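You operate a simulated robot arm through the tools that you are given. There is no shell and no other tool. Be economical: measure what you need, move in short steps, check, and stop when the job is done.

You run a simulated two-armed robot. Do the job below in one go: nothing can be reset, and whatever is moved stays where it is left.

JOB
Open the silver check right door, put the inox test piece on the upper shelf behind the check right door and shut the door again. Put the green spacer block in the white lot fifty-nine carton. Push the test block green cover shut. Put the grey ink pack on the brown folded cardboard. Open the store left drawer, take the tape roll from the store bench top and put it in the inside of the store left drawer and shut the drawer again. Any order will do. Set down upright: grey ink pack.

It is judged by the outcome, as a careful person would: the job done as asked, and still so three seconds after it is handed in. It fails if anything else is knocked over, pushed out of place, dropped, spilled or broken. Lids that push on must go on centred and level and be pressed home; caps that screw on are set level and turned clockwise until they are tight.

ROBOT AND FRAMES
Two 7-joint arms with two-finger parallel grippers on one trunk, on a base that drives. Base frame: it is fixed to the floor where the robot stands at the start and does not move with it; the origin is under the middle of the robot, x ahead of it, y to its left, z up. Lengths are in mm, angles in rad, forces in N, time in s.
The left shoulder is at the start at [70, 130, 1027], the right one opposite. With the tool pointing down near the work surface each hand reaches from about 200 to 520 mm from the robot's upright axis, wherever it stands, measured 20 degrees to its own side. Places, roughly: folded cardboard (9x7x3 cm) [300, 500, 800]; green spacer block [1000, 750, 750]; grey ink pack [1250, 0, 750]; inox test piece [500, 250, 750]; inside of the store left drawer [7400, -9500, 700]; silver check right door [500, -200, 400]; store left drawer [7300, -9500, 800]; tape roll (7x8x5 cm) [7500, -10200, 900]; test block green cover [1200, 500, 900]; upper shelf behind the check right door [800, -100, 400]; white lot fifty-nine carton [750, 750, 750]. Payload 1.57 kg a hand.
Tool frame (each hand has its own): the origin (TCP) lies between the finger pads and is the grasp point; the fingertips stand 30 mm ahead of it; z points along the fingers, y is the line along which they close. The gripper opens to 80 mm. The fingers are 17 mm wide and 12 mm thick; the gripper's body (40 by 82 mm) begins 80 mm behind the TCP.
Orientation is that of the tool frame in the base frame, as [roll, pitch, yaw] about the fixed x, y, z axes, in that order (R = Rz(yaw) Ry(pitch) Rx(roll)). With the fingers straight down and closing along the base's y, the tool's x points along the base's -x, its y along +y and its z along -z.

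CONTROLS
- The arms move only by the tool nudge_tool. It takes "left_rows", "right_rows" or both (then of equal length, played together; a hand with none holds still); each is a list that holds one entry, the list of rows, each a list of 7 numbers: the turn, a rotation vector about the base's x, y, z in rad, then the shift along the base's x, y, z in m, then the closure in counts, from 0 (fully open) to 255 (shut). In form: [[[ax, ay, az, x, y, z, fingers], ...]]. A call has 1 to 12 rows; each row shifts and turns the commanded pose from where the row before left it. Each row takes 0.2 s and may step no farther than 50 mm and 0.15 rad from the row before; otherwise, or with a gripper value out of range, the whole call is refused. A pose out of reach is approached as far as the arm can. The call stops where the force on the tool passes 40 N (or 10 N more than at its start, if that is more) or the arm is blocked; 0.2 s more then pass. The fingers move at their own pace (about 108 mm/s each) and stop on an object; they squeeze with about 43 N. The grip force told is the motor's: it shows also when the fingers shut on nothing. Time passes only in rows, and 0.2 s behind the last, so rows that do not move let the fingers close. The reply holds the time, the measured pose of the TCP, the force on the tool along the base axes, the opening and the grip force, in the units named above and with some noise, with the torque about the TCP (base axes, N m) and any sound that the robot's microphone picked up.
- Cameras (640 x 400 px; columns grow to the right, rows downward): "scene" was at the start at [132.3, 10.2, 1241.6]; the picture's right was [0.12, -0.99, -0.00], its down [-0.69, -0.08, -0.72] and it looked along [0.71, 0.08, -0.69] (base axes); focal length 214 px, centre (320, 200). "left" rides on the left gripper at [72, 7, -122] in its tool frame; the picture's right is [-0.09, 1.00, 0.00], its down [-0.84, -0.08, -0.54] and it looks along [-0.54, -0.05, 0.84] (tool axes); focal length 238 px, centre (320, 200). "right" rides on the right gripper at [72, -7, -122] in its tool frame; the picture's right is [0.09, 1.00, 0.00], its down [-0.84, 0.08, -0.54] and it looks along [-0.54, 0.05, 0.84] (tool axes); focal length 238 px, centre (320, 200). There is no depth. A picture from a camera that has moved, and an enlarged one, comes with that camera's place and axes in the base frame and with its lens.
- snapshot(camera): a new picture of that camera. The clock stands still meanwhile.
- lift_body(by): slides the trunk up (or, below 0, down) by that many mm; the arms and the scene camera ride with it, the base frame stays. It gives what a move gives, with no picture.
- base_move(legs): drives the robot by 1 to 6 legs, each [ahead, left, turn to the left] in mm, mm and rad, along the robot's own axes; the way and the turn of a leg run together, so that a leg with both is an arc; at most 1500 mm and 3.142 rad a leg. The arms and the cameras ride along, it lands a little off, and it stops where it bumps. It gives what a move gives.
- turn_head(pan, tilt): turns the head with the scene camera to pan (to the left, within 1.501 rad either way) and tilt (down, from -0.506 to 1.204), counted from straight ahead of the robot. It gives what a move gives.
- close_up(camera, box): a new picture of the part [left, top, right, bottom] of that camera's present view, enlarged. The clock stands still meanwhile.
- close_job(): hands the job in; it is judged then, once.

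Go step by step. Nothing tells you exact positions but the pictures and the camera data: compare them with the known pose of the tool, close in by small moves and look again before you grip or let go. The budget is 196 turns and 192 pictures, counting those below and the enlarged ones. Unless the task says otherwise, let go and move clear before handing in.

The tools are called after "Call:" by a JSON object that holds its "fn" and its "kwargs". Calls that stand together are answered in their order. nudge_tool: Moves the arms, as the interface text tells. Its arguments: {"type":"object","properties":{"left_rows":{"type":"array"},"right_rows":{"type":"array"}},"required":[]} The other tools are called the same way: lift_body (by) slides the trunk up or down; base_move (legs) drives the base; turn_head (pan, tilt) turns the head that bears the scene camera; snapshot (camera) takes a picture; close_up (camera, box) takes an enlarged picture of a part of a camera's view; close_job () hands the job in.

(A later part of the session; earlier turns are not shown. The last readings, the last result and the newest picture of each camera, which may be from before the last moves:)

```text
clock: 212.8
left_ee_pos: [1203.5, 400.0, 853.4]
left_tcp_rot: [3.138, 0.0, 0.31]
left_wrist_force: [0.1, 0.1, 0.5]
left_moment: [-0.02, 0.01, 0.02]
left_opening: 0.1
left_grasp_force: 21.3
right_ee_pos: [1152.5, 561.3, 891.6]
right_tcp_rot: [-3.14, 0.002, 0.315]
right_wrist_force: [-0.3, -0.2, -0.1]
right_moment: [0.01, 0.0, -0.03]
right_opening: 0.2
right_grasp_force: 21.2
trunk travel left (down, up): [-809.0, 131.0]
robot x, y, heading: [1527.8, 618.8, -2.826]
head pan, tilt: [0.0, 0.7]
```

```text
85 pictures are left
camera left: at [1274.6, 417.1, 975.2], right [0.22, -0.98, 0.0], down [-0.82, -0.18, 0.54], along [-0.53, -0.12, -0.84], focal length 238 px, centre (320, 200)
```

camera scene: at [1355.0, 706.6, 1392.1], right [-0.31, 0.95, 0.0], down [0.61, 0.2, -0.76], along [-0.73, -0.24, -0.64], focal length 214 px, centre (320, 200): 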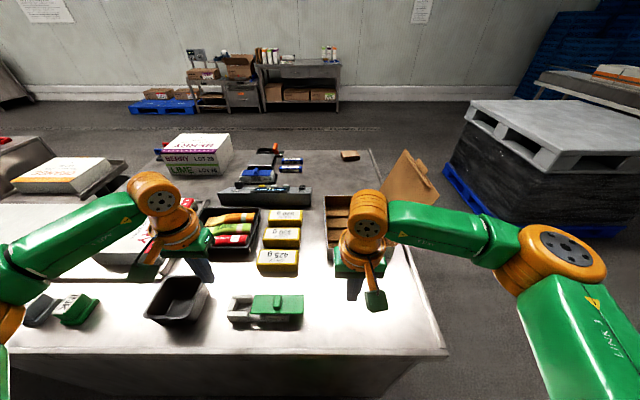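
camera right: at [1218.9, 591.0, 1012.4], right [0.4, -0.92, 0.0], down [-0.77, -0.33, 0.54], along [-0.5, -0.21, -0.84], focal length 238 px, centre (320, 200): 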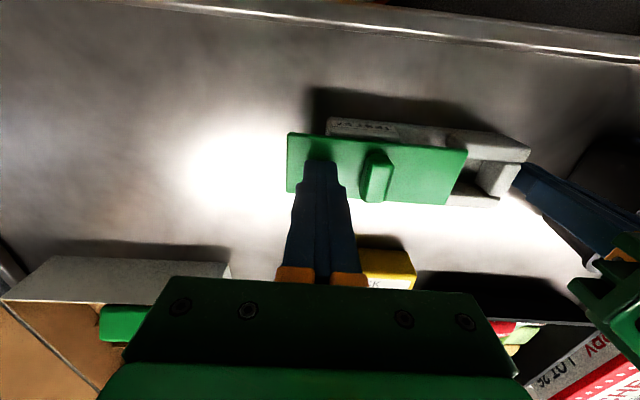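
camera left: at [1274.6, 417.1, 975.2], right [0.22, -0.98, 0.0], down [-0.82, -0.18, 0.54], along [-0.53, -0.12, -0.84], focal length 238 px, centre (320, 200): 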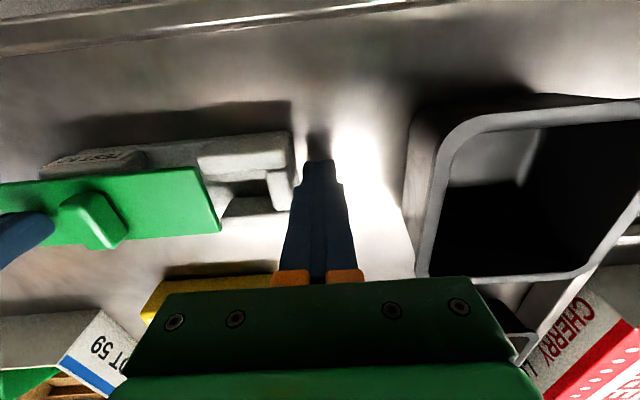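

Call:
{"fn": "nudge_tool", "kwargs": {"left_rows": [[[0, 0, 0, -0.0013, 0.004, 0, 255], [0, 0, 0, 0, 0, 0, 255], [0, 0, 0, 0, 0, 0, 255], [0, 0, 0, 0, 0, 0, 255], [0, 0, 0, 0, 0, 0, 255], [0, 0, 0, 0, 0, 0, 255], [0, 0, 0, 0, 0, 0, 255], [0, 0, 0, 0, 0, 0, 255]]], "right_rows": [[[0, 0, 0, 0, 0, -0.003, 255], [0, 0, 0, 0.0018, -0.0057, 0, 255], [0, 0, 0, 0.0018, -0.0057, 0, 255], [0, 0, 0, 0.0018, -0.0057, 0, 255], [0, 0, 0, 0.0018, -0.0057, 0, 255], [0, 0, 0, 0.0018, -0.0057, 0, 255], [0, 0, 0, 0.0018, -0.0057, 0, 255], [0, 0, 0, 0.0018, -0.0057, 0, 255]]]}}

Call:
{"fn": "snapshot", "kwargs": {"camera": "left"}}

```text
clock: 214.6
left_ee_pos: [1200.6, 403.0, 853.1]
left_tcp_rot: [-3.141, 0.0, 0.309]
left_wrist_force: [0.3, -0.1, -0.2]
left_moment: [-0.01, -0.01, -0.02]
left_opening: 0.0
left_grasp_force: 21.0
right_ee_pos: [1164.8, 521.7, 890.2]
right_tcp_rot: [-3.141, 0.001, 0.316]
right_wrist_force: [-0.4, 0.7, 0.1]
right_moment: [0.03, -0.01, 0.02]
right_opening: 0.2
right_grasp_force: 21.1
trunk travel left (down, up): [-809.0, 131.0]
robot x, y, heading: [1529.2, 616.0, -2.822]
head pan, tilt: [0.0, 0.7]
```

```text
84 pictures are left
camera left: at [1273.1, 420.8, 975.6], right [0.22, -0.98, 0.0], down [-0.82, -0.18, 0.54], along [-0.53, -0.12, -0.84], focal length 238 px, centre (320, 200)
```

left: 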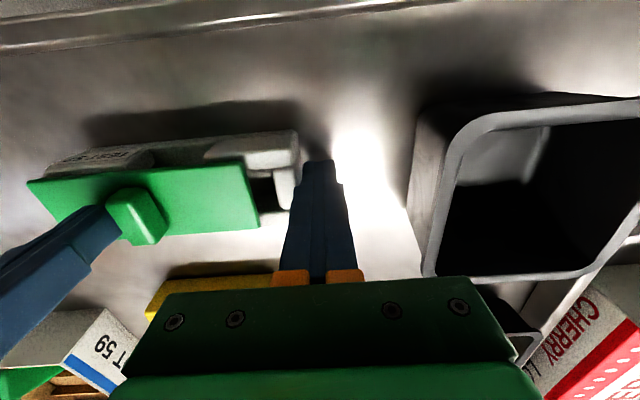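

Call:
{"fn": "nudge_tool", "kwargs": {"right_rows": [[[0, 0, 0, 0.0015, -0.0048, 0, 255], [0, 0, 0, 0.0015, -0.0048, 0, 255], [0, 0, 0, 0.0015, -0.0048, 0, 255], [0, 0, 0, 0, 0, 0, 255]]]}}

Call:
{"fn": "snapshot", "kwargs": {"camera": "left"}}

Call:
{"fn": "snapshot", "kwargs": {"camera": "right"}}

```text
clock: 215.6
left_ee_pos: [1202.3, 403.1, 853.4]
left_tcp_rot: [3.141, 0.0, 0.312]
left_wrist_force: [-1.0, 1.1, -0.2]
left_moment: [0.04, -0.02, 0.04]
left_opening: 0.0
left_grasp_force: 21.5
right_ee_pos: [1169.4, 507.8, 888.5]
right_tcp_rot: [-3.139, 0.0, 0.316]
right_wrist_force: [-0.4, -0.1, 0.2]
right_moment: [0.01, -0.01, -0.02]
right_opening: 0.3
right_grasp_force: 20.8
trunk travel left (down, up): [-809.0, 131.0]
robot x, y, heading: [1527.8, 616.0, -2.825]
head pan, tilt: [0.0, 0.7]
```

```text
83 pictures are left
camera left: at [1273.0, 420.9, 975.6], right [0.22, -0.98, 0.0], down [-0.82, -0.18, 0.54], along [-0.53, -0.12, -0.84], focal length 238 px, centre (320, 200)
```

left: 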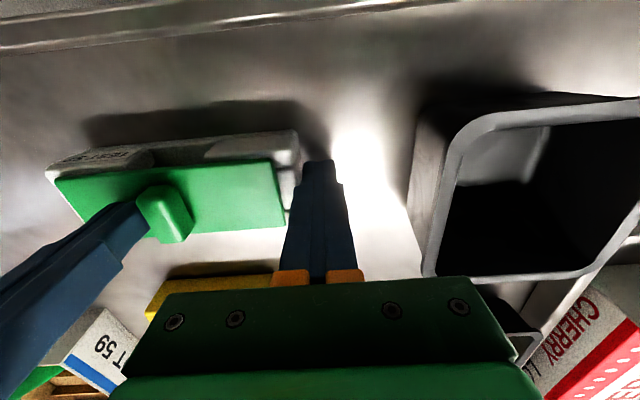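

```text
82 pictures are left
camera right: at [1235.3, 536.1, 1010.0], right [0.4, -0.92, 0.0], down [-0.77, -0.33, 0.54], along [-0.5, -0.21, -0.84], focal length 238 px, centre (320, 200)
```

right: 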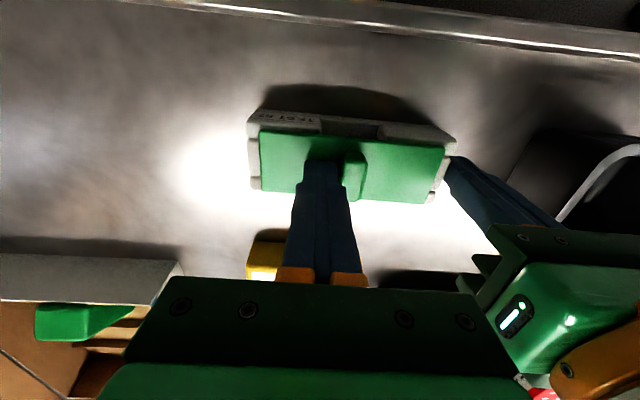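

Call:
{"fn": "nudge_tool", "kwargs": {"right_rows": [[[0, 0, 0, 0.0008, -0.0024, 0, 255], [0, 0, 0, 0.0008, -0.0024, 0, 255], [0, 0, 0, 0, 0, 0, 255]]]}}

Call:
{"fn": "close_up", "kwargs": {"camera": "right", "box": [220, 90, 480, 220]}}

```text
clock: 216.4
left_ee_pos: [1201.2, 403.9, 853.1]
left_tcp_rot: [3.139, 0.001, 0.312]
left_wrist_force: [1.2, -4.4, 0.6]
left_moment: [-0.04, -0.04, -0.01]
left_opening: 0.0
left_grasp_force: 21.2
right_ee_pos: [1170.4, 503.3, 889.0]
right_tcp_rot: [-3.139, 0.0, 0.315]
right_wrist_force: [-1.7, 5.6, 0.2]
right_moment: [0.15, 0.02, 0.04]
right_opening: 0.0
right_grasp_force: 21.1
trunk travel left (down, up): [-809.0, 131.0]
robot x, y, heading: [1527.0, 621.2, -2.826]
head pan, tilt: [0.0, 0.7]
```

```text
2.46 times, centred on (350, 155) of right
camera zoom: at [1237.3, 531.2, 1009.7], right [0.4, -0.92, 0.0], down [-0.77, -0.33, 0.54], along [-0.5, -0.21, -0.84], focal length 587 px, centre (246, 311)
```

zoom: 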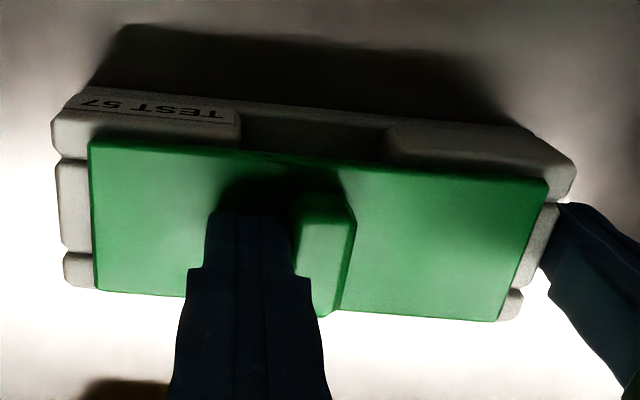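

The cover has met its stop (force passes to the left hand): shut. I lift both hands away.

Call:
{"fn": "nudge_tool", "kwargs": {"left_rows": [[[0, 0, 0, 0.001, -0.003, 0, 255], [0, 0, 0, 0.001, -0.003, 0.02, 255], [0, 0, 0, 0, 0, 0.045, 255], [0, 0, 0, 0, 0, 0.045, 255], [0, 0, 0, 0, 0, 0.04, 255]]], "right_rows": [[[0, 0, 0, -0.001, 0.004, 0, 255], [0, 0, 0, -0.002, 0.006, 0.02, 255], [0, 0, 0, 0, 0.01, 0.04, 255], [0, 0, 0, 0, 0.02, 0.04, 255], [0, 0, 0, 0, 0.02, 0.03, 255]]]}}

Call:
{"fn": "turn_head", "kwargs": {"pan": 0.35, "tilt": 0.7}}

Call:
{"fn": "snapshot", "kwargs": {"camera": "scene"}}

```text
clock: 217.6
left_ee_pos: [1203.0, 398.2, 1005.0]
left_tcp_rot: [3.137, 0.001, 0.31]
left_wrist_force: [-0.4, -0.4, -0.8]
left_moment: [-0.01, 0.0, 0.01]
left_opening: 0.1
left_grasp_force: 21.4
right_ee_pos: [1168.9, 565.1, 1018.1]
right_tcp_rot: [-3.141, 0.002, 0.317]
right_wrist_force: [-0.1, 0.4, 0.7]
right_moment: [0.01, 0.03, 0.01]
right_opening: 0.0
right_grasp_force: 21.6
trunk travel left (down, up): [-809.0, 131.0]
robot x, y, heading: [1525.6, 613.6, -2.827]
head pan, tilt: [0.0, 0.7]
```

```text
clock: 218.4
left_ee_pos: [1201.5, 397.0, 1003.4]
left_tcp_rot: [3.141, 0.0, 0.31]
left_wrist_force: [-0.1, -0.7, -0.3]
left_moment: [-0.01, -0.04, 0.02]
left_opening: 0.3
left_grasp_force: 20.7
right_ee_pos: [1167.5, 563.5, 1017.2]
right_tcp_rot: [-3.141, 0.001, 0.316]
right_wrist_force: [0.1, 0.3, 0.1]
right_moment: [-0.04, 0.02, -0.02]
right_opening: 0.0
right_grasp_force: 21.5
trunk travel left (down, up): [-809.0, 131.0]
robot x, y, heading: [1528.5, 615.9, -2.828]
head pan, tilt: [0.351, 0.7]
```

```text
80 pictures are left
camera scene: at [1413.2, 548.0, 1392.2], right [-0.62, 0.79, 0.0], down [0.51, 0.4, -0.76], along [-0.6, -0.47, -0.64], focal length 214 px, centre (320, 200)
```

scene: 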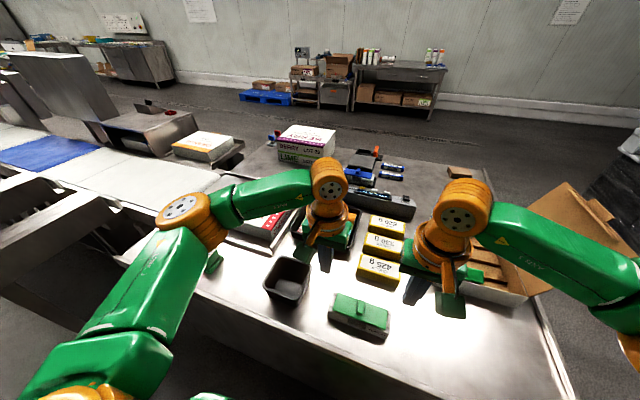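

Call:
{"fn": "turn_head", "kwargs": {"pan": 0.9, "tilt": 0.7}}

Call:
{"fn": "snapshot", "kwargs": {"camera": "scene"}}

```text
clock: 219.4
left_ee_pos: [1201.3, 396.7, 1002.0]
left_tcp_rot: [3.14, -0.001, 0.312]
left_wrist_force: [-0.3, -0.5, 0.7]
left_moment: [-0.02, -0.02, 0.04]
left_opening: 0.1
left_grasp_force: 21.4
right_ee_pos: [1167.4, 563.6, 1018.6]
right_tcp_rot: [-3.14, -0.002, 0.316]
right_wrist_force: [-0.3, 0.2, 0.0]
right_moment: [0.0, 0.02, -0.06]
right_opening: 0.1
right_grasp_force: 21.9
trunk travel left (down, up): [-809.0, 131.0]
robot x, y, heading: [1526.2, 612.5, -2.826]
head pan, tilt: [0.901, 0.7]
```

```text
79 pictures are left
camera scene: at [1450.5, 521.1, 1392.2], right [-0.94, 0.35, 0.0], down [0.22, 0.6, -0.76], along [-0.27, -0.72, -0.64], focal length 214 px, centre (320, 200)
```

scene: 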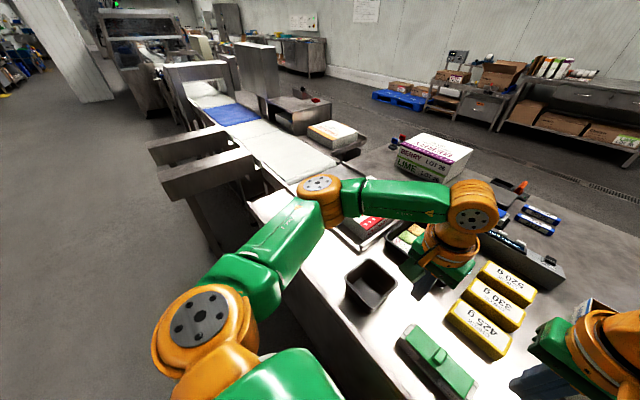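

Call:
{"fn": "base_move", "kwargs": {"legs": [[-15, 370, 0]]}}

Call:
{"fn": "turn_head", "kwargs": {"pan": 0.4, "tilt": 0.85}}

Call:
{"fn": "snapshot", "kwargs": {"camera": "scene"}}

Call:
{"fn": "snapshot", "kwargs": {"camera": "left"}}

```text
clock: 221.8
left_ee_pos: [1327.0, 52.4, 1003.6]
left_tcp_rot: [3.139, 0.0, 0.301]
left_wrist_force: [-0.3, -0.5, -0.9]
left_moment: [0.01, 0.0, -0.03]
left_opening: 0.3
left_grasp_force: 21.0
right_ee_pos: [1293.6, 217.1, 1018.6]
right_tcp_rot: [-3.141, -0.001, 0.309]
right_wrist_force: [0.8, -1.0, 0.2]
right_moment: [-0.04, 0.01, 0.0]
right_opening: 0.0
right_grasp_force: 21.1
trunk travel left (down, up): [-809.0, 131.0]
robot x, y, heading: [1653.4, 264.3, -2.831]
head pan, tilt: [0.901, 0.7]
```

```text
clock: 222.7
left_ee_pos: [1327.9, 49.4, 1003.8]
left_tcp_rot: [3.142, 0.0, 0.301]
left_wrist_force: [0.2, -0.1, -0.2]
left_moment: [-0.02, -0.01, -0.01]
left_opening: 0.0
left_grasp_force: 21.4
right_ee_pos: [1294.9, 216.5, 1017.7]
right_tcp_rot: [-3.139, 0.001, 0.308]
right_wrist_force: [0.4, -0.7, 0.0]
right_moment: [0.02, 0.02, 0.01]
right_opening: 0.3
right_grasp_force: 21.4
trunk travel left (down, up): [-809.0, 131.0]
robot x, y, heading: [1656.7, 266.3, -2.835]
head pan, tilt: [0.4, 0.85]
```

```text
78 pictures are left
camera scene: at [1548.8, 201.0, 1380.0], right [-0.65, 0.76, 0.0], down [0.57, 0.49, -0.66], along [-0.5, -0.43, -0.75], focal length 214 px, centre (320, 200)
```

scene: 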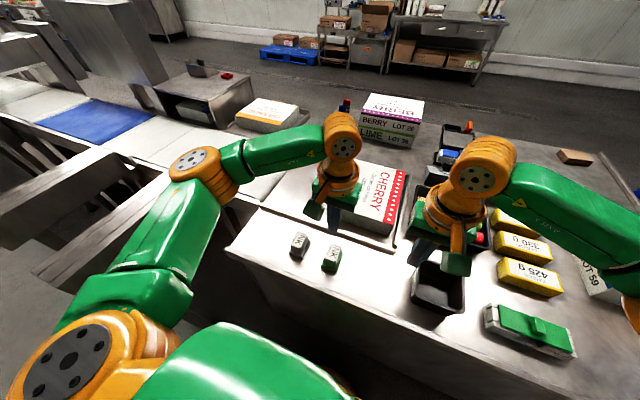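

```text
77 pictures are left
camera left: at [1399.8, 67.4, 1125.1], right [0.21, -0.98, 0.0], down [-0.82, -0.17, 0.54], along [-0.53, -0.11, -0.84], focal length 238 px, centre (320, 200)
```

left: 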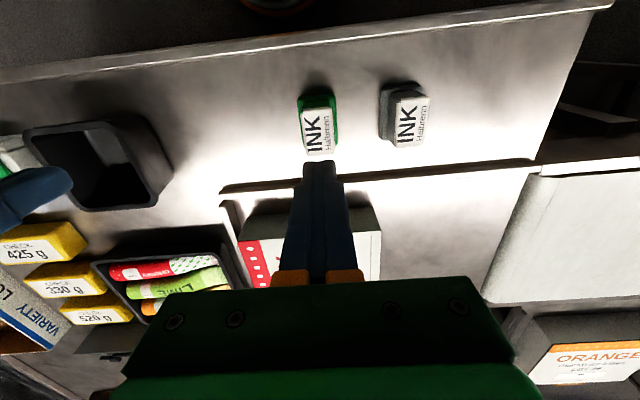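

Grey ink pack near [1352, -36], gap to the green one is enough. I bring the open left hand over it.

Call:
{"fn": "nudge_tool", "kwargs": {"left_rows": [[[0, 0, 0, 0.008, -0.0285, 0, 20], [0, 0, 0, 0.008, -0.0285, 0, 20], [0, 0, 0, 0.008, -0.0285, 0, 20], [0, 0, 0, 0, 0, -0.04, 20], [0, 0, 0, 0, 0, -0.035, 20]]]}}

Call:
{"fn": "snapshot", "kwargs": {"camera": "left"}}

```text
clock: 223.9
left_ee_pos: [1351.7, -33.8, 927.7]
left_tcp_rot: [3.14, 0.0, 0.302]
left_wrist_force: [-0.5, -0.8, -0.6]
left_moment: [0.02, -0.04, 0.01]
left_opening: 73.9
left_grasp_force: 0.1
right_ee_pos: [1294.5, 216.5, 1019.3]
right_tcp_rot: [-3.141, -0.001, 0.307]
right_wrist_force: [-0.2, -0.1, 0.3]
right_moment: [0.0, 0.0, -0.03]
right_opening: 0.0
right_grasp_force: 20.7
trunk travel left (down, up): [-809.0, 131.0]
robot x, y, heading: [1654.1, 266.0, -2.833]
head pan, tilt: [0.4, 0.85]
```

```text
76 pictures are left
camera left: at [1423.1, -16.6, 1048.9], right [0.21, -0.98, 0.0], down [-0.82, -0.17, 0.54], along [-0.53, -0.11, -0.84], focal length 238 px, centre (320, 200)
```

left: 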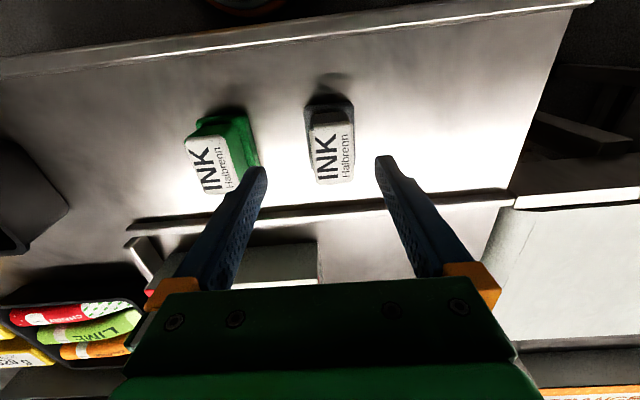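

Call:
{"fn": "nudge_tool", "kwargs": {"left_rows": [[[0, 0, 0, 0.001, -0.008, -0.03, 20], [0, 0, 0, 0, 0, -0.025, 20], [0, 0, 0, 0, 0, -0.01, 20]]]}}

Call:
{"fn": "snapshot", "kwargs": {"camera": "left"}}

Call:
{"fn": "close_up", "kwargs": {"camera": "scene", "box": [230, 180, 390, 300]}}

```text
clock: 224.7
left_ee_pos: [1352.9, -43.8, 863.2]
left_tcp_rot: [3.141, 0.001, 0.302]
left_wrist_force: [0.7, -0.6, -1.4]
left_moment: [-0.01, -0.02, 0.0]
left_opening: 74.2
left_grasp_force: 0.0
right_ee_pos: [1295.4, 217.6, 1018.0]
right_tcp_rot: [-3.139, 0.0, 0.309]
right_wrist_force: [-0.2, -0.2, 0.2]
right_moment: [0.01, -0.03, 0.02]
right_opening: 0.2
right_grasp_force: 21.3
trunk travel left (down, up): [-809.0, 131.0]
robot x, y, heading: [1655.9, 267.3, -2.835]
head pan, tilt: [0.4, 0.85]
```

```text
75 pictures are left
camera left: at [1424.8, -25.9, 984.7], right [0.21, -0.98, 0.0], down [-0.82, -0.17, 0.54], along [-0.53, -0.11, -0.84], focal length 238 px, centre (320, 200)
```

left: 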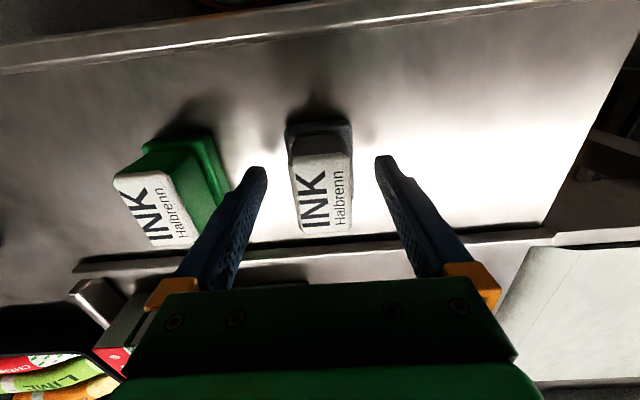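

```text
3.33 times, centred on (310, 240) of scene
camera zoom: at [1548.7, 201.4, 1380.0], right [-0.65, 0.76, 0.0], down [0.57, 0.49, -0.66], along [-0.5, -0.43, -0.75], focal length 715 px, centre (353, 67)
```

zoom: 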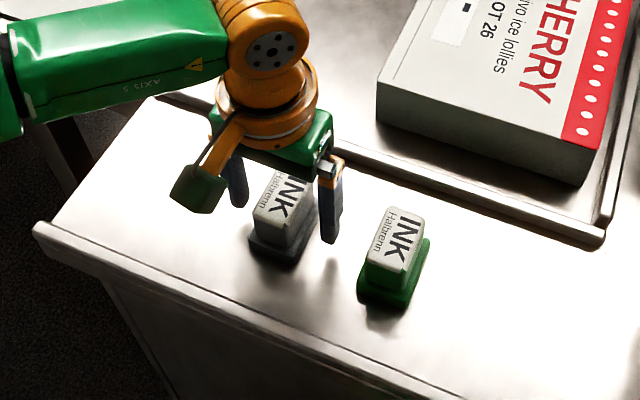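

Call:
{"fn": "nudge_tool", "kwargs": {"left_rows": [[[0, 0, 0, 0.004, 0.001, -0.003, 20], [0, 0, 0, 0, 0, 0, 255], [0, 0, 0, 0, 0, 0, 255], [0, 0, 0, 0, 0, 0, 255], [0, 0, 0, 0, 0, 0.01, 255], [0, 0, 0, 0, 0, 0.02, 255]]]}}

Call:
{"fn": "snapshot", "kwargs": {"camera": "left"}}

Call:
{"fn": "close_up", "kwargs": {"camera": "scene", "box": [230, 180, 390, 300]}}

```text
clock: 226.1
left_ee_pos: [1358.3, -43.0, 891.6]
left_tcp_rot: [3.141, 0.0, 0.302]
left_wrist_force: [0.5, 0.3, -2.0]
left_moment: [-0.02, -0.04, 0.0]
left_opening: 33.6
left_grasp_force: 41.6
right_ee_pos: [1294.7, 216.9, 1018.2]
right_tcp_rot: [-3.14, -0.001, 0.311]
right_wrist_force: [0.1, -0.6, 0.2]
right_moment: [0.02, 0.0, -0.01]
right_opening: 0.0
right_grasp_force: 21.5
trunk travel left (down, up): [-809.0, 131.0]
robot x, y, heading: [1656.9, 265.5, -2.835]
head pan, tilt: [0.4, 0.85]
```

```text
73 pictures are left
camera left: at [1430.1, -25.3, 1012.3], right [0.21, -0.98, 0.0], down [-0.82, -0.17, 0.54], along [-0.53, -0.11, -0.84], focal length 238 px, centre (320, 200)
```

left: 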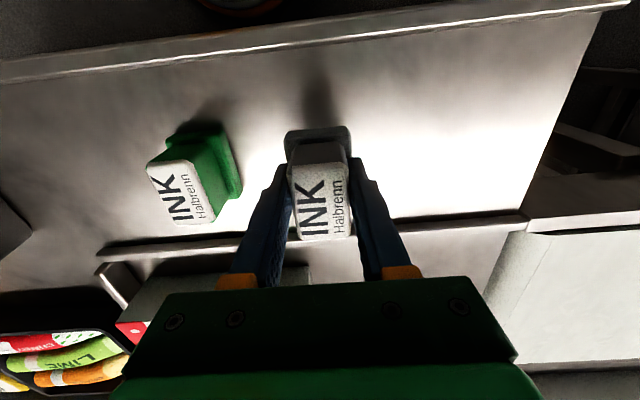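

```text
3.33 times, centred on (310, 240) of scene
camera zoom: at [1548.8, 201.2, 1379.9], right [-0.65, 0.76, 0.0], down [0.57, 0.49, -0.66], along [-0.5, -0.43, -0.75], focal length 715 px, centre (353, 67)
```

zoom: 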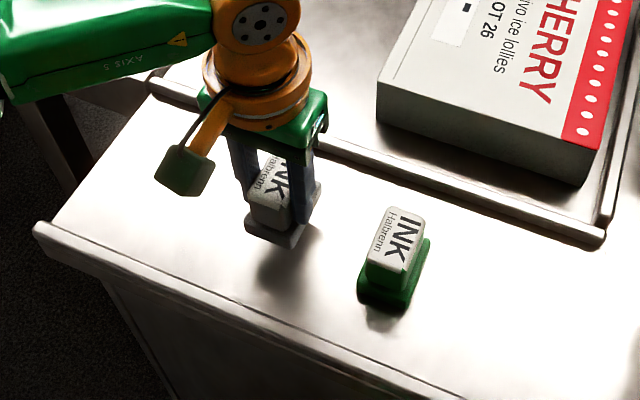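

Pack held upright. I raise it and drive back around to the left end of the bench, near the cardboard.

Call:
{"fn": "nudge_tool", "kwargs": {"left_rows": [[[0, 0, 0, 0, 0, 0.03, 255], [0, 0, 0, 0, 0, 0.04, 255], [0, 0, 0, 0, 0, 0.04, 255], [0, 0, 0, 0, 0, 0.02, 255]]]}}

Call:
{"fn": "base_move", "kwargs": {"legs": [[-150, -1200, 0], [0, -240, 0]]}}

Call:
{"fn": "snapshot", "kwargs": {"camera": "left"}}

```text
clock: 227.1
left_ee_pos: [1357.7, -42.1, 1021.4]
left_tcp_rot: [3.14, -0.001, 0.302]
left_wrist_force: [0.7, 0.7, -2.5]
left_moment: [-0.01, -0.02, 0.01]
left_opening: 33.7
left_grasp_force: 41.6
right_ee_pos: [1293.6, 217.2, 1018.6]
right_tcp_rot: [-3.141, 0.0, 0.309]
right_wrist_force: [0.1, -0.8, 0.6]
right_moment: [0.0, 0.02, -0.03]
right_opening: 0.1
right_grasp_force: 21.5
trunk travel left (down, up): [-809.0, 131.0]
robot x, y, heading: [1654.4, 266.9, -2.837]
head pan, tilt: [0.4, 0.85]
```

```text
clock: 234.6
left_ee_pos: [1068.4, 1363.5, 1021.4]
left_tcp_rot: [-3.14, 0.0, 0.312]
left_wrist_force: [0.4, -0.4, -1.3]
left_moment: [0.0, 0.0, 0.01]
left_opening: 33.7
left_grasp_force: 41.2
right_ee_pos: [1002.7, 1623.6, 1018.4]
right_tcp_rot: [-3.139, 0.0, 0.317]
right_wrist_force: [0.0, -0.2, -0.5]
right_moment: [0.0, 0.01, 0.02]
right_opening: 0.2
right_grasp_force: 21.6
trunk travel left (down, up): [-809.0, 131.0]
robot x, y, heading: [1361.5, 1678.2, -2.827]
head pan, tilt: [0.4, 0.85]
```

```text
71 pictures are left
camera left: at [1140.0, 1381.2, 1142.2], right [0.22, -0.98, 0.0], down [-0.82, -0.18, 0.54], along [-0.53, -0.12, -0.84], focal length 238 px, centre (320, 200)
```

left: 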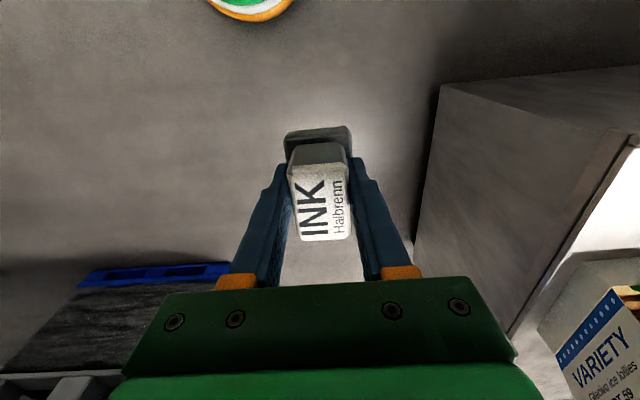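

Call:
{"fn": "base_move", "kwargs": {"legs": [[1460, 0, 0], [0, 0, 1.567], [200, 0, 0]]}}

Call:
{"fn": "turn_head", "kwargs": {"pan": 0.2, "tilt": 0.8}}

Call:
{"fn": "snapshot", "kwargs": {"camera": "scene"}}

```text
clock: 246.8
left_ee_pos: [363.9, 741.1, 1021.1]
left_tcp_rot: [3.139, 0.005, 1.886]
left_wrist_force: [-1.0, 0.1, -2.3]
left_moment: [-0.04, -0.02, 0.01]
left_opening: 33.6
left_grasp_force: 41.5
right_ee_pos: [103.9, 674.2, 1018.2]
right_tcp_rot: [-3.14, 0.002, 1.892]
right_wrist_force: [-0.2, -0.2, -0.3]
right_moment: [-0.03, -0.02, 0.01]
right_opening: 0.0
right_grasp_force: 21.8
trunk travel left (down, up): [-809.0, 131.0]
robot x, y, heading: [49.9, 1032.9, -1.25]
head pan, tilt: [0.4, 0.85]
```

```text
clock: 247.5
left_ee_pos: [363.0, 739.8, 1020.5]
left_tcp_rot: [3.14, 0.0, 1.887]
left_wrist_force: [-0.8, -0.1, -1.5]
left_moment: [0.03, -0.02, 0.04]
left_opening: 33.7
left_grasp_force: 41.8
right_ee_pos: [105.5, 671.6, 1018.1]
right_tcp_rot: [-3.139, 0.0, 1.89]
right_wrist_force: [0.1, 0.1, -0.2]
right_moment: [0.0, -0.04, -0.02]
right_opening: 0.0
right_grasp_force: 20.4
trunk travel left (down, up): [-809.0, 131.0]
robot x, y, heading: [49.4, 1029.5, -1.246]
head pan, tilt: [0.201, 0.799]
```

```text
70 pictures are left
camera scene: at [107.4, 914.3, 1383.9], right [-0.87, -0.5, 0.0], down [-0.36, 0.62, -0.7], along [0.35, -0.6, -0.72], focal length 214 px, centre (320, 200)
```

scene: 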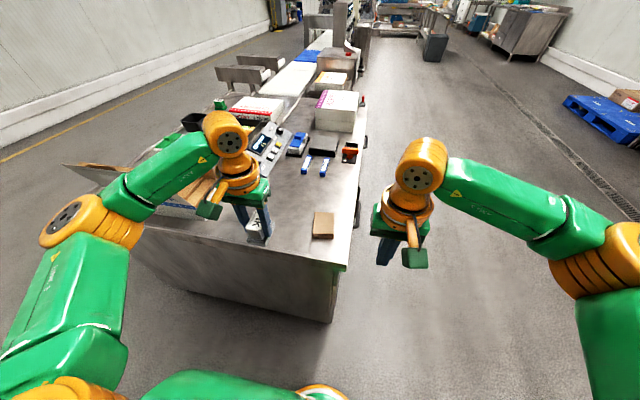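

Call:
{"fn": "base_move", "kwargs": {"legs": [[110, -100, 0]]}}

Call:
{"fn": "snapshot", "kwargs": {"camera": "left"}}

Call:
{"fn": "close_up", "kwargs": {"camera": "scene", "box": [180, 140, 420, 300]}}

```text
clock: 248.9
left_ee_pos: [306.7, 604.7, 1020.6]
left_tcp_rot: [3.141, 0.0, 1.89]
left_wrist_force: [0.4, -0.7, -2.2]
left_moment: [-0.01, 0.03, 0.0]
left_opening: 33.4
left_grasp_force: 41.7
right_ee_pos: [50.0, 537.9, 1018.7]
right_tcp_rot: [-3.139, 0.002, 1.897]
right_wrist_force: [0.3, 1.0, -1.1]
right_moment: [-0.01, 0.0, 0.0]
right_opening: 0.0
right_grasp_force: 21.4
trunk travel left (down, up): [-809.0, 131.0]
robot x, y, heading: [-9.0, 893.8, -1.244]
head pan, tilt: [0.201, 0.799]
```

```text
69 pictures are left
camera left: at [292.2, 677.0, 1142.8], right [0.97, 0.23, 0.0], down [0.19, -0.82, 0.54], along [0.12, -0.53, -0.84], focal length 238 px, centre (320, 200)
```

left: 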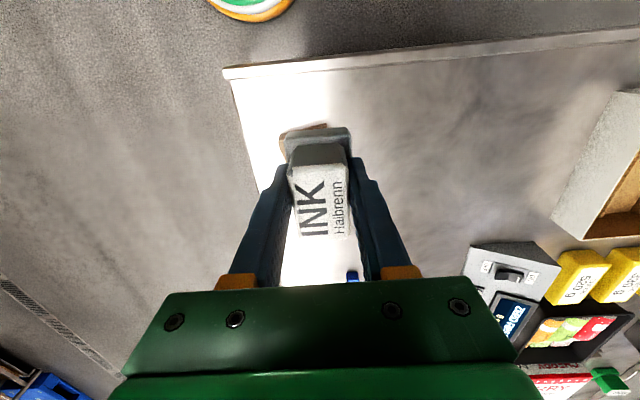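

```text
2.50 times, centred on (300, 220) of scene
camera zoom: at [51.2, 780.5, 1384.1], right [-0.87, -0.5, 0.0], down [-0.36, 0.62, -0.7], along [0.35, -0.6, -0.72], focal length 536 px, centre (370, 150)
```

zoom: 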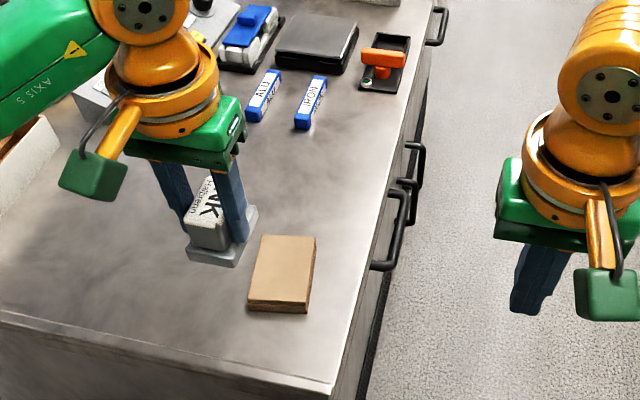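

Call:
{"fn": "nudge_tool", "kwargs": {"left_rows": [[[0, 0, 0, -0.001, -0.0325, 0, 255], [0, 0, 0, -0.001, -0.0325, 0, 255], [0, 0, 0, 0, 0, -0.04, 255], [0, 0, 0, 0, 0, -0.04, 255], [0, 0, 0, 0, 0, -0.02, 255]]]}}

Call:
{"fn": "snapshot", "kwargs": {"camera": "left"}}

Call:
{"fn": "close_up", "kwargs": {"camera": "scene", "box": [220, 160, 380, 280]}}

```text
clock: 250.1
left_ee_pos: [302.6, 537.4, 918.5]
left_tcp_rot: [3.14, 0.002, 1.893]
left_wrist_force: [-0.3, -0.7, -2.2]
left_moment: [0.02, -0.02, 0.01]
left_opening: 33.8
left_grasp_force: 41.8
right_ee_pos: [48.4, 534.8, 1017.6]
right_tcp_rot: [-3.141, 0.0, 1.899]
right_wrist_force: [-0.3, -0.1, 0.3]
right_moment: [-0.02, -0.02, 0.01]
right_opening: 0.0
right_grasp_force: 21.2
trunk travel left (down, up): [-809.0, 131.0]
robot x, y, heading: [-10.9, 895.2, -1.242]
head pan, tilt: [0.201, 0.799]
```

```text
67 pictures are left
camera left: at [288.1, 608.8, 1042.0], right [0.97, 0.23, 0.0], down [0.19, -0.82, 0.54], along [0.12, -0.53, -0.84], focal length 238 px, centre (320, 200)
```

left: 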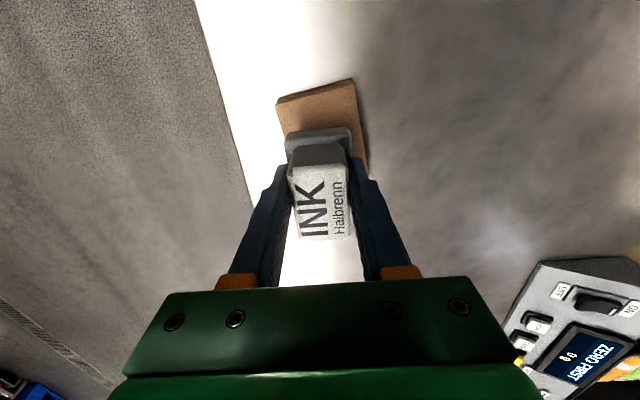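

```text
3.33 times, centred on (300, 220) of scene
camera zoom: at [49.7, 776.7, 1383.9], right [-0.87, -0.5, 0.0], down [-0.36, 0.62, -0.7], along [0.35, -0.6, -0.72], focal length 715 px, centre (387, 133)
```

zoom: 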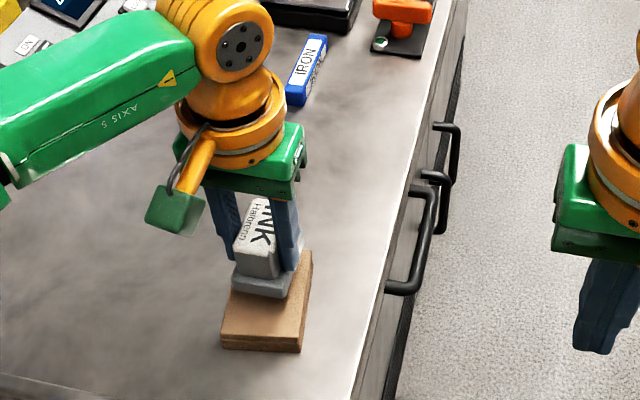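

Call:
{"fn": "nudge_tool", "kwargs": {"left_rows": [[[0, 0, 0.08, 0.005, 0.003, -0.01, 255], [0, 0, 0.06, 0, 0, -0.01, 255], [0, 0, 0, 0, 0, -0.004, 255], [0, 0, 0, 0, 0, -0.002, 255], [0, 0, 0, 0, 0, 0, 255]]]}}

Call:
{"fn": "snapshot", "kwargs": {"camera": "left"}}

Call:
{"fn": "close_up", "kwargs": {"camera": "scene", "box": [220, 160, 380, 280]}}

```text
clock: 251.3
left_ee_pos: [310.5, 540.8, 894.2]
left_tcp_rot: [3.14, -0.001, 2.029]
left_wrist_force: [0.4, -0.3, -1.3]
left_moment: [0.01, 0.04, 0.0]
left_opening: 33.8
left_grasp_force: 41.3
right_ee_pos: [48.6, 534.0, 1017.8]
right_tcp_rot: [-3.14, 0.0, 1.898]
right_wrist_force: [0.1, 0.1, 0.0]
right_moment: [0.01, -0.01, -0.01]
right_opening: 0.1
right_grasp_force: 21.3
trunk travel left (down, up): [-809.0, 131.0]
robot x, y, heading: [-6.5, 890.9, -1.248]
head pan, tilt: [0.201, 0.799]
```

```text
65 pictures are left
camera left: at [284.5, 609.5, 1016.7], right [0.93, 0.36, 0.0], down [0.3, -0.78, 0.54], along [0.2, -0.51, -0.84], focal length 238 px, centre (320, 200)
```

left: 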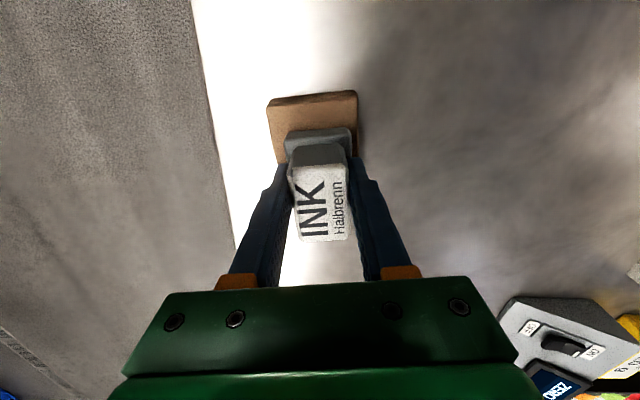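

```text
3.33 times, centred on (300, 220) of scene
camera zoom: at [49.9, 777.2, 1383.9], right [-0.87, -0.5, 0.0], down [-0.36, 0.62, -0.7], along [0.35, -0.6, -0.72], focal length 715 px, centre (387, 133)
```

zoom: 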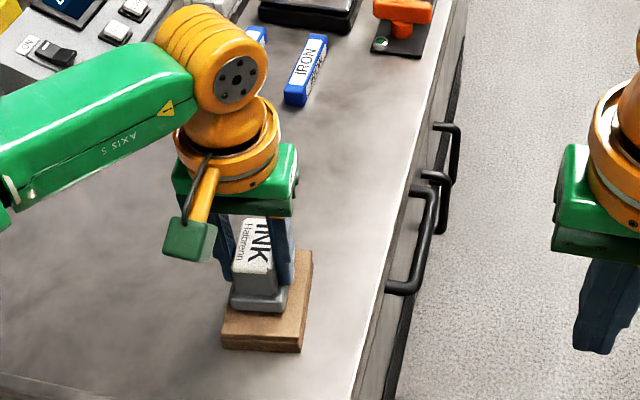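

Call:
{"fn": "nudge_tool", "kwargs": {"left_rows": [[[0, 0, 0, -0.005, 0.004, 0, 255], [0, 0, 0, 0, 0, -0.002, 255], [0, 0, 0, 0, 0, -0.002, 255], [0, 0, 0, 0, 0, 0, 255]]]}}

```text
clock: 252.3
left_ee_pos: [305.1, 544.5, 890.2]
left_tcp_rot: [3.14, 0.002, 2.03]
left_wrist_force: [-0.3, -1.1, -1.8]
left_moment: [-0.02, 0.05, 0.03]
left_opening: 33.6
left_grasp_force: 41.1
right_ee_pos: [49.3, 535.1, 1016.8]
right_tcp_rot: [-3.14, 0.001, 1.897]
right_wrist_force: [0.3, -0.5, -0.4]
right_moment: [0.0, 0.02, 0.01]
right_opening: 0.1
right_grasp_force: 21.6
trunk travel left (down, up): [-809.0, 131.0]
robot x, y, heading: [-5.5, 898.0, -1.253]
head pan, tilt: [0.201, 0.799]
```

Call:
{"fn": "nudge_tool", "kwargs": {"left_rows": [[[0, 0, 0, 0, 0, -0.002, 255], [0, 0, 0, 0, 0, -0.0015, 255], [0, 0, 0, 0, 0, 0, 255]]]}}

```text
clock: 253.1
left_ee_pos: [304.8, 545.4, 886.9]
left_tcp_rot: [-3.141, 0.0, 2.032]
left_wrist_force: [0.8, -0.6, 0.2]
left_moment: [-0.05, -0.01, 0.04]
left_opening: 33.9
left_grasp_force: 41.6
right_ee_pos: [48.5, 534.5, 1018.7]
right_tcp_rot: [-3.139, 0.0, 1.896]
right_wrist_force: [0.4, 0.7, 0.0]
right_moment: [0.01, 0.01, 0.01]
right_opening: 0.0
right_grasp_force: 21.7
trunk travel left (down, up): [-809.0, 131.0]
robot x, y, heading: [-10.3, 894.7, -1.25]
head pan, tilt: [0.201, 0.799]
```

Call:
{"fn": "nudge_tool", "kwargs": {"left_rows": [[[0, 0, 0, 0, 0, -0.001, 255], [0, 0, 0, 0, 0, 0, 120], [0, 0, 0, 0, 0, 0, 60], [0, 0, 0, 0, 0, 0, 40], [0, 0, 0, 0, 0, 0.02, 40], [0, 0, 0, 0, 0, 0.04, 40], [0, 0, 0, 0, 0, 0.04, 40], [0, 0, 0, -0.01, 0.03, 0.03, 40]]]}}

Call:
{"fn": "snapshot", "kwargs": {"camera": "left"}}

Call:
{"fn": "close_up", "kwargs": {"camera": "scene", "box": [220, 160, 380, 280]}}

```text
clock: 254.9
left_ee_pos: [296.3, 577.0, 1016.9]
left_tcp_rot: [3.14, 0.002, 2.031]
left_wrist_force: [0.4, 0.1, -0.4]
left_moment: [0.0, 0.0, 0.02]
left_opening: 67.3
left_grasp_force: 0.0
right_ee_pos: [47.5, 536.3, 1019.0]
right_tcp_rot: [-3.139, 0.002, 1.898]
right_wrist_force: [-0.7, 0.1, -0.2]
right_moment: [-0.02, 0.01, 0.02]
right_opening: 0.2
right_grasp_force: 21.1
trunk travel left (down, up): [-809.0, 131.0]
robot x, y, heading: [-8.1, 897.6, -1.245]
head pan, tilt: [0.201, 0.799]
```

```text
63 pictures are left
camera left: at [270.6, 646.7, 1139.0], right [0.93, 0.36, 0.0], down [0.3, -0.78, 0.54], along [0.2, -0.51, -0.84], focal length 238 px, centre (320, 200)
```

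left: 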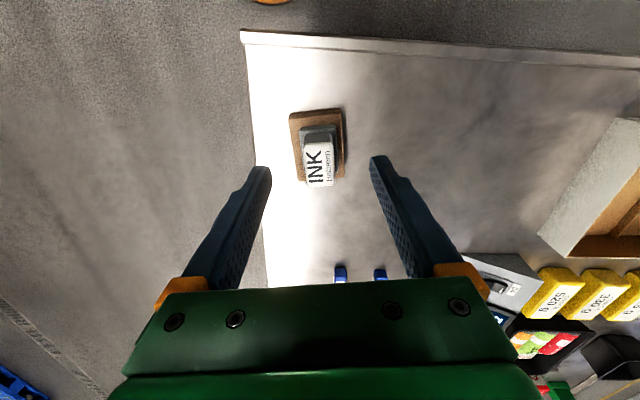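

```text
3.33 times, centred on (300, 220) of scene
camera zoom: at [49.5, 779.8, 1384.1], right [-0.87, -0.5, 0.0], down [-0.36, 0.62, -0.7], along [0.35, -0.6, -0.72], focal length 715 px, centre (387, 133)
```

zoom: 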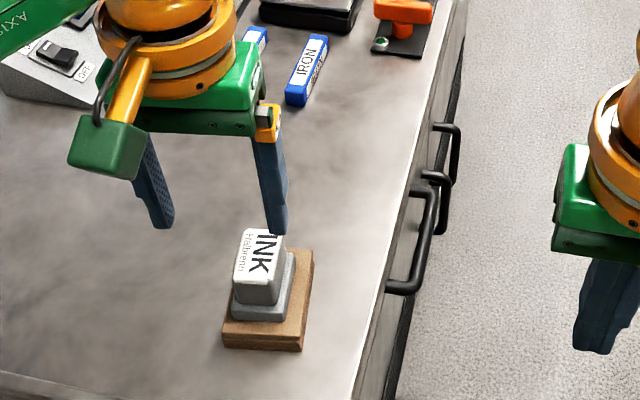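

Ink pack stands upright on the cardboard. Now to the store: I leave the bench, go to the front aisle and look down it.

Call:
{"fn": "base_move", "kwargs": {"legs": [[-120, 0, 0], [0, -750, 0]]}}

Call:
{"fn": "turn_head", "kwargs": {"pan": 0.25, "tilt": 0.15}}

Call:
{"fn": "snapshot", "kwargs": {"camera": "scene"}}

```text
clock: 259.8
left_ee_pos: [-466.8, 450.4, 1016.1]
left_tcp_rot: [-3.141, 0.001, 2.014]
left_wrist_force: [0.4, -0.4, 0.2]
left_moment: [-0.03, 0.02, 0.02]
left_opening: 67.3
left_grasp_force: 0.0
right_ee_pos: [-714.6, 413.0, 1016.7]
right_tcp_rot: [-3.14, -0.001, 1.882]
right_wrist_force: [0.5, -0.5, 0.0]
right_moment: [0.01, 0.0, 0.0]
right_opening: 0.0
right_grasp_force: 21.2
trunk travel left (down, up): [-809.0, 131.0]
robot x, y, heading: [-763.0, 775.6, -1.262]
head pan, tilt: [0.201, 0.799]
```

```text
clock: 260.9
left_ee_pos: [-466.4, 449.2, 1016.7]
left_tcp_rot: [3.139, 0.001, 2.014]
left_wrist_force: [0.3, -1.6, 0.0]
left_moment: [-0.03, 0.04, -0.04]
left_opening: 67.3
left_grasp_force: 0.1
right_ee_pos: [-714.9, 413.3, 1018.3]
right_tcp_rot: [-3.14, -0.001, 1.88]
right_wrist_force: [-0.2, -0.2, 0.6]
right_moment: [0.0, -0.01, -0.01]
right_opening: 0.2
right_grasp_force: 22.0
trunk travel left (down, up): [-809.0, 131.0]
robot x, y, heading: [-764.9, 776.7, -1.265]
head pan, tilt: [0.25, 0.15]
```

```text
61 pictures are left
camera scene: at [-700.2, 648.1, 1442.2], right [-0.85, -0.53, 0.0], down [-0.08, 0.13, -0.99], along [0.52, -0.84, -0.15], focal length 214 px, centre (320, 200)
```

scene: 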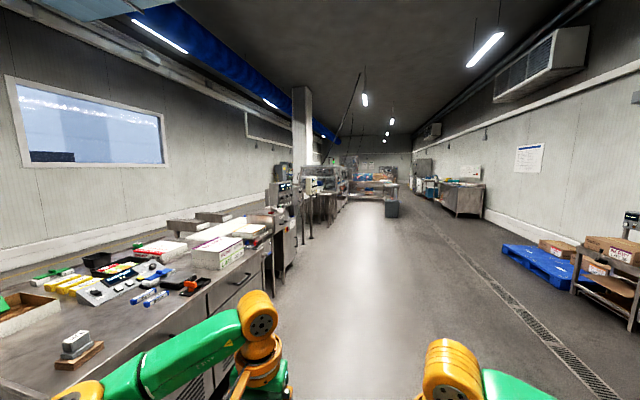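

Call:
{"fn": "close_up", "kwargs": {"camera": "scene", "box": [250, 140, 490, 260]}}

```text
2.67 times, centred on (370, 200) of scene
camera zoom: at [-700.2, 648.1, 1442.2], right [-0.85, -0.53, 0.0], down [-0.08, 0.13, -0.99], along [0.52, -0.84, -0.15], focal length 572 px, centre (187, 200)
```

zoom: 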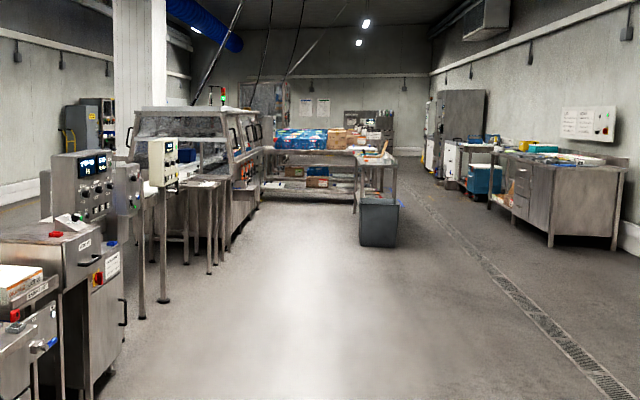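

The store lies beyond the pillar, on the far (window) side of the line. I drive round the bench's left end into that back corridor and look along it.

Call:
{"fn": "base_move", "kwargs": {"legs": [[0, 0, 0.241], [0, 1400, 0], [0, 1350, 0]]}}

Call:
{"fn": "turn_head", "kwargs": {"pan": 0.0, "tilt": 0.1}}

Call:
{"fn": "snapshot", "kwargs": {"camera": "scene"}}

```text
clock: 275.2
left_ee_pos: [1968.8, 1960.7, 1016.4]
left_tcp_rot: [3.141, 0.0, 2.229]
left_wrist_force: [0.1, 0.4, -0.1]
left_moment: [0.01, 0.0, 0.0]
left_opening: 67.3
left_grasp_force: 0.2
right_ee_pos: [1732.7, 1873.5, 1018.1]
right_tcp_rot: [-3.141, 0.0, 2.097]
right_wrist_force: [-0.6, -0.3, -0.2]
right_moment: [-0.02, -0.01, -0.04]
right_opening: 0.0
right_grasp_force: 21.5
trunk travel left (down, up): [-809.0, 131.0]
robot x, y, heading: [1605.5, 2214.3, -1.042]
head pan, tilt: [0.25, 0.15]
```

```text
clock: 275.9
left_ee_pos: [1967.6, 1961.9, 1015.7]
left_tcp_rot: [3.14, -0.001, 2.228]
left_wrist_force: [0.7, 1.0, 1.2]
left_moment: [0.0, 0.01, 0.0]
left_opening: 67.4
left_grasp_force: 0.1
right_ee_pos: [1733.3, 1873.1, 1018.7]
right_tcp_rot: [-3.141, 0.0, 2.095]
right_wrist_force: [0.0, 0.5, 0.0]
right_moment: [-0.02, 0.04, -0.02]
right_opening: 0.1
right_grasp_force: 21.3
trunk travel left (down, up): [-809.0, 131.0]
robot x, y, heading: [1605.9, 2213.5, -1.049]
head pan, tilt: [0.0, 0.099]
```

```text
59 pictures are left
camera scene: at [1679.8, 2091.8, 1447.0], right [-0.87, -0.5, 0.0], down [-0.05, 0.09, -0.99], along [0.5, -0.86, -0.1], focal length 214 px, centre (320, 200)
```

scene: 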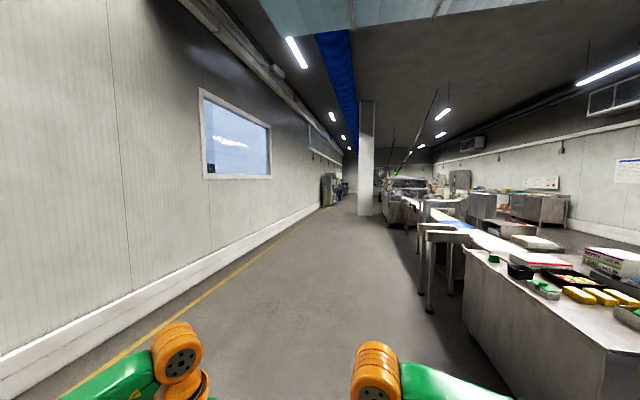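

Call:
{"fn": "close_up", "kwargs": {"camera": "scene", "box": [290, 140, 410, 240]}}

```text
4.00 times, centred on (350, 190) of scene
camera zoom: at [1679.8, 2091.8, 1447.0], right [-0.87, -0.5, 0.0], down [-0.05, 0.09, -0.99], along [0.5, -0.86, -0.1], focal length 858 px, centre (200, 240)
```

zoom: 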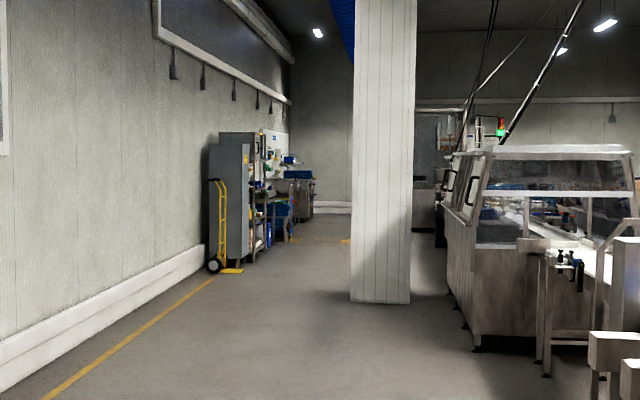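

Call:
{"fn": "base_move", "kwargs": {"legs": [[0, 0, -0.09], [1450, 0, 0], [1450, 0, 0], [1450, 0, 0], [1450, 0, 0], [1450, 0, 0]]}}

Call:
{"fn": "snapshot", "kwargs": {"camera": "scene"}}

```text
clock: 311.0
left_ee_pos: [5264.6, -4534.0, 1016.7]
left_tcp_rot: [3.14, 0.0, 2.185]
left_wrist_force: [0.1, 1.0, -0.6]
left_moment: [0.01, 0.0, 0.01]
left_opening: 67.4
left_grasp_force: 0.0
right_ee_pos: [5024.2, -4612.2, 1019.5]
right_tcp_rot: [-3.139, 0.002, 2.05]
right_wrist_force: [-0.3, 0.1, -0.4]
right_moment: [0.02, -0.01, 0.0]
right_opening: 0.0
right_grasp_force: 21.0
trunk travel left (down, up): [-809.0, 131.0]
robot x, y, heading: [4912.5, -4269.7, -1.094]
head pan, tilt: [0.0, 0.099]
```

```text
57 pictures are left
camera scene: at [4980.7, -4391.7, 1447.0], right [-0.89, -0.46, 0.0], down [-0.05, 0.09, -1.0], along [0.46, -0.88, -0.1], focal length 214 px, centre (320, 200)
```

scene: 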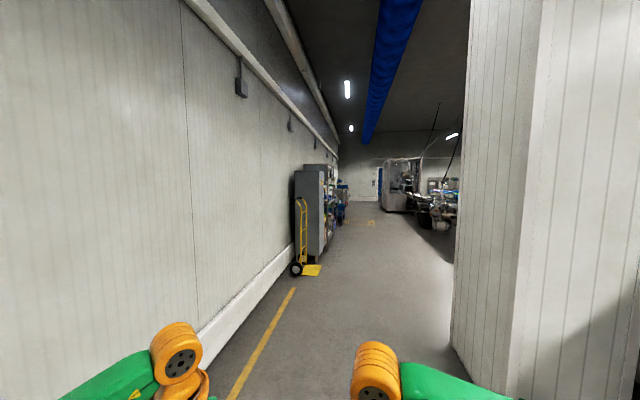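

Call:
{"fn": "base_move", "kwargs": {"legs": [[1400, -440, 0], [1400, -400, 0]]}}

Call:
{"fn": "turn_head", "kwargs": {"pan": 0.25, "tilt": 0.25}}

Call:
{"fn": "snapshot", "kwargs": {"camera": "scene"}}

```text
clock: 325.1
left_ee_pos: [5795.4, -7406.3, 1017.3]
left_tcp_rot: [3.14, -0.001, 2.166]
left_wrist_force: [-0.2, 0.4, -0.4]
left_moment: [0.0, 0.02, 0.0]
left_opening: 67.3
left_grasp_force: 0.0
right_ee_pos: [5554.3, -7480.9, 1018.5]
right_tcp_rot: [-3.141, 0.003, 2.033]
right_wrist_force: [0.2, -0.4, 1.1]
right_moment: [-0.02, 0.02, 0.03]
right_opening: 0.2
right_grasp_force: 21.5
trunk travel left (down, up): [-809.0, 131.0]
robot x, y, heading: [5453.2, -7131.4, -1.107]
head pan, tilt: [0.0, 0.099]
```

```text
clock: 325.8
left_ee_pos: [5795.6, -7406.6, 1016.5]
left_tcp_rot: [3.139, 0.0, 2.166]
left_wrist_force: [0.6, 0.2, 0.4]
left_moment: [0.0, -0.04, -0.01]
left_opening: 67.2
left_grasp_force: 0.0
right_ee_pos: [5554.5, -7480.4, 1018.4]
right_tcp_rot: [-3.141, -0.001, 2.034]
right_wrist_force: [-0.3, -0.1, 0.6]
right_moment: [0.0, -0.01, 0.03]
right_opening: 0.0
right_grasp_force: 21.0
trunk travel left (down, up): [-809.0, 131.0]
robot x, y, heading: [5446.8, -7130.7, -1.109]
head pan, tilt: [0.25, 0.25]
```

```text
56 pictures are left
camera scene: at [5535.2, -7247.9, 1433.1], right [-0.76, -0.65, 0.0], down [-0.16, 0.19, -0.97], along [0.63, -0.74, -0.25], focal length 214 px, centre (320, 200)
```

scene: 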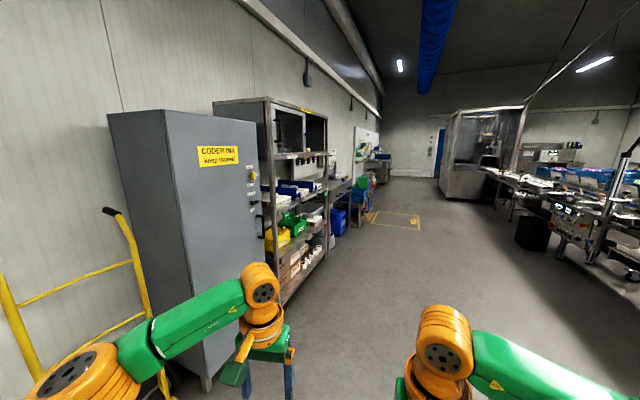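

Call:
{"fn": "close_up", "kwargs": {"camera": "scene", "box": [260, 110, 420, 250]}}

```text
2.86 times, centred on (340, 180) of scene
camera zoom: at [5535.2, -7247.9, 1433.1], right [-0.76, -0.65, 0.0], down [-0.16, 0.19, -0.97], along [0.63, -0.74, -0.25], focal length 613 px, centre (263, 257)
```

zoom: 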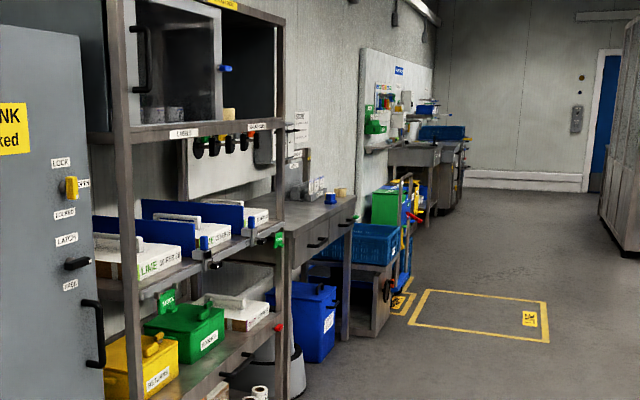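

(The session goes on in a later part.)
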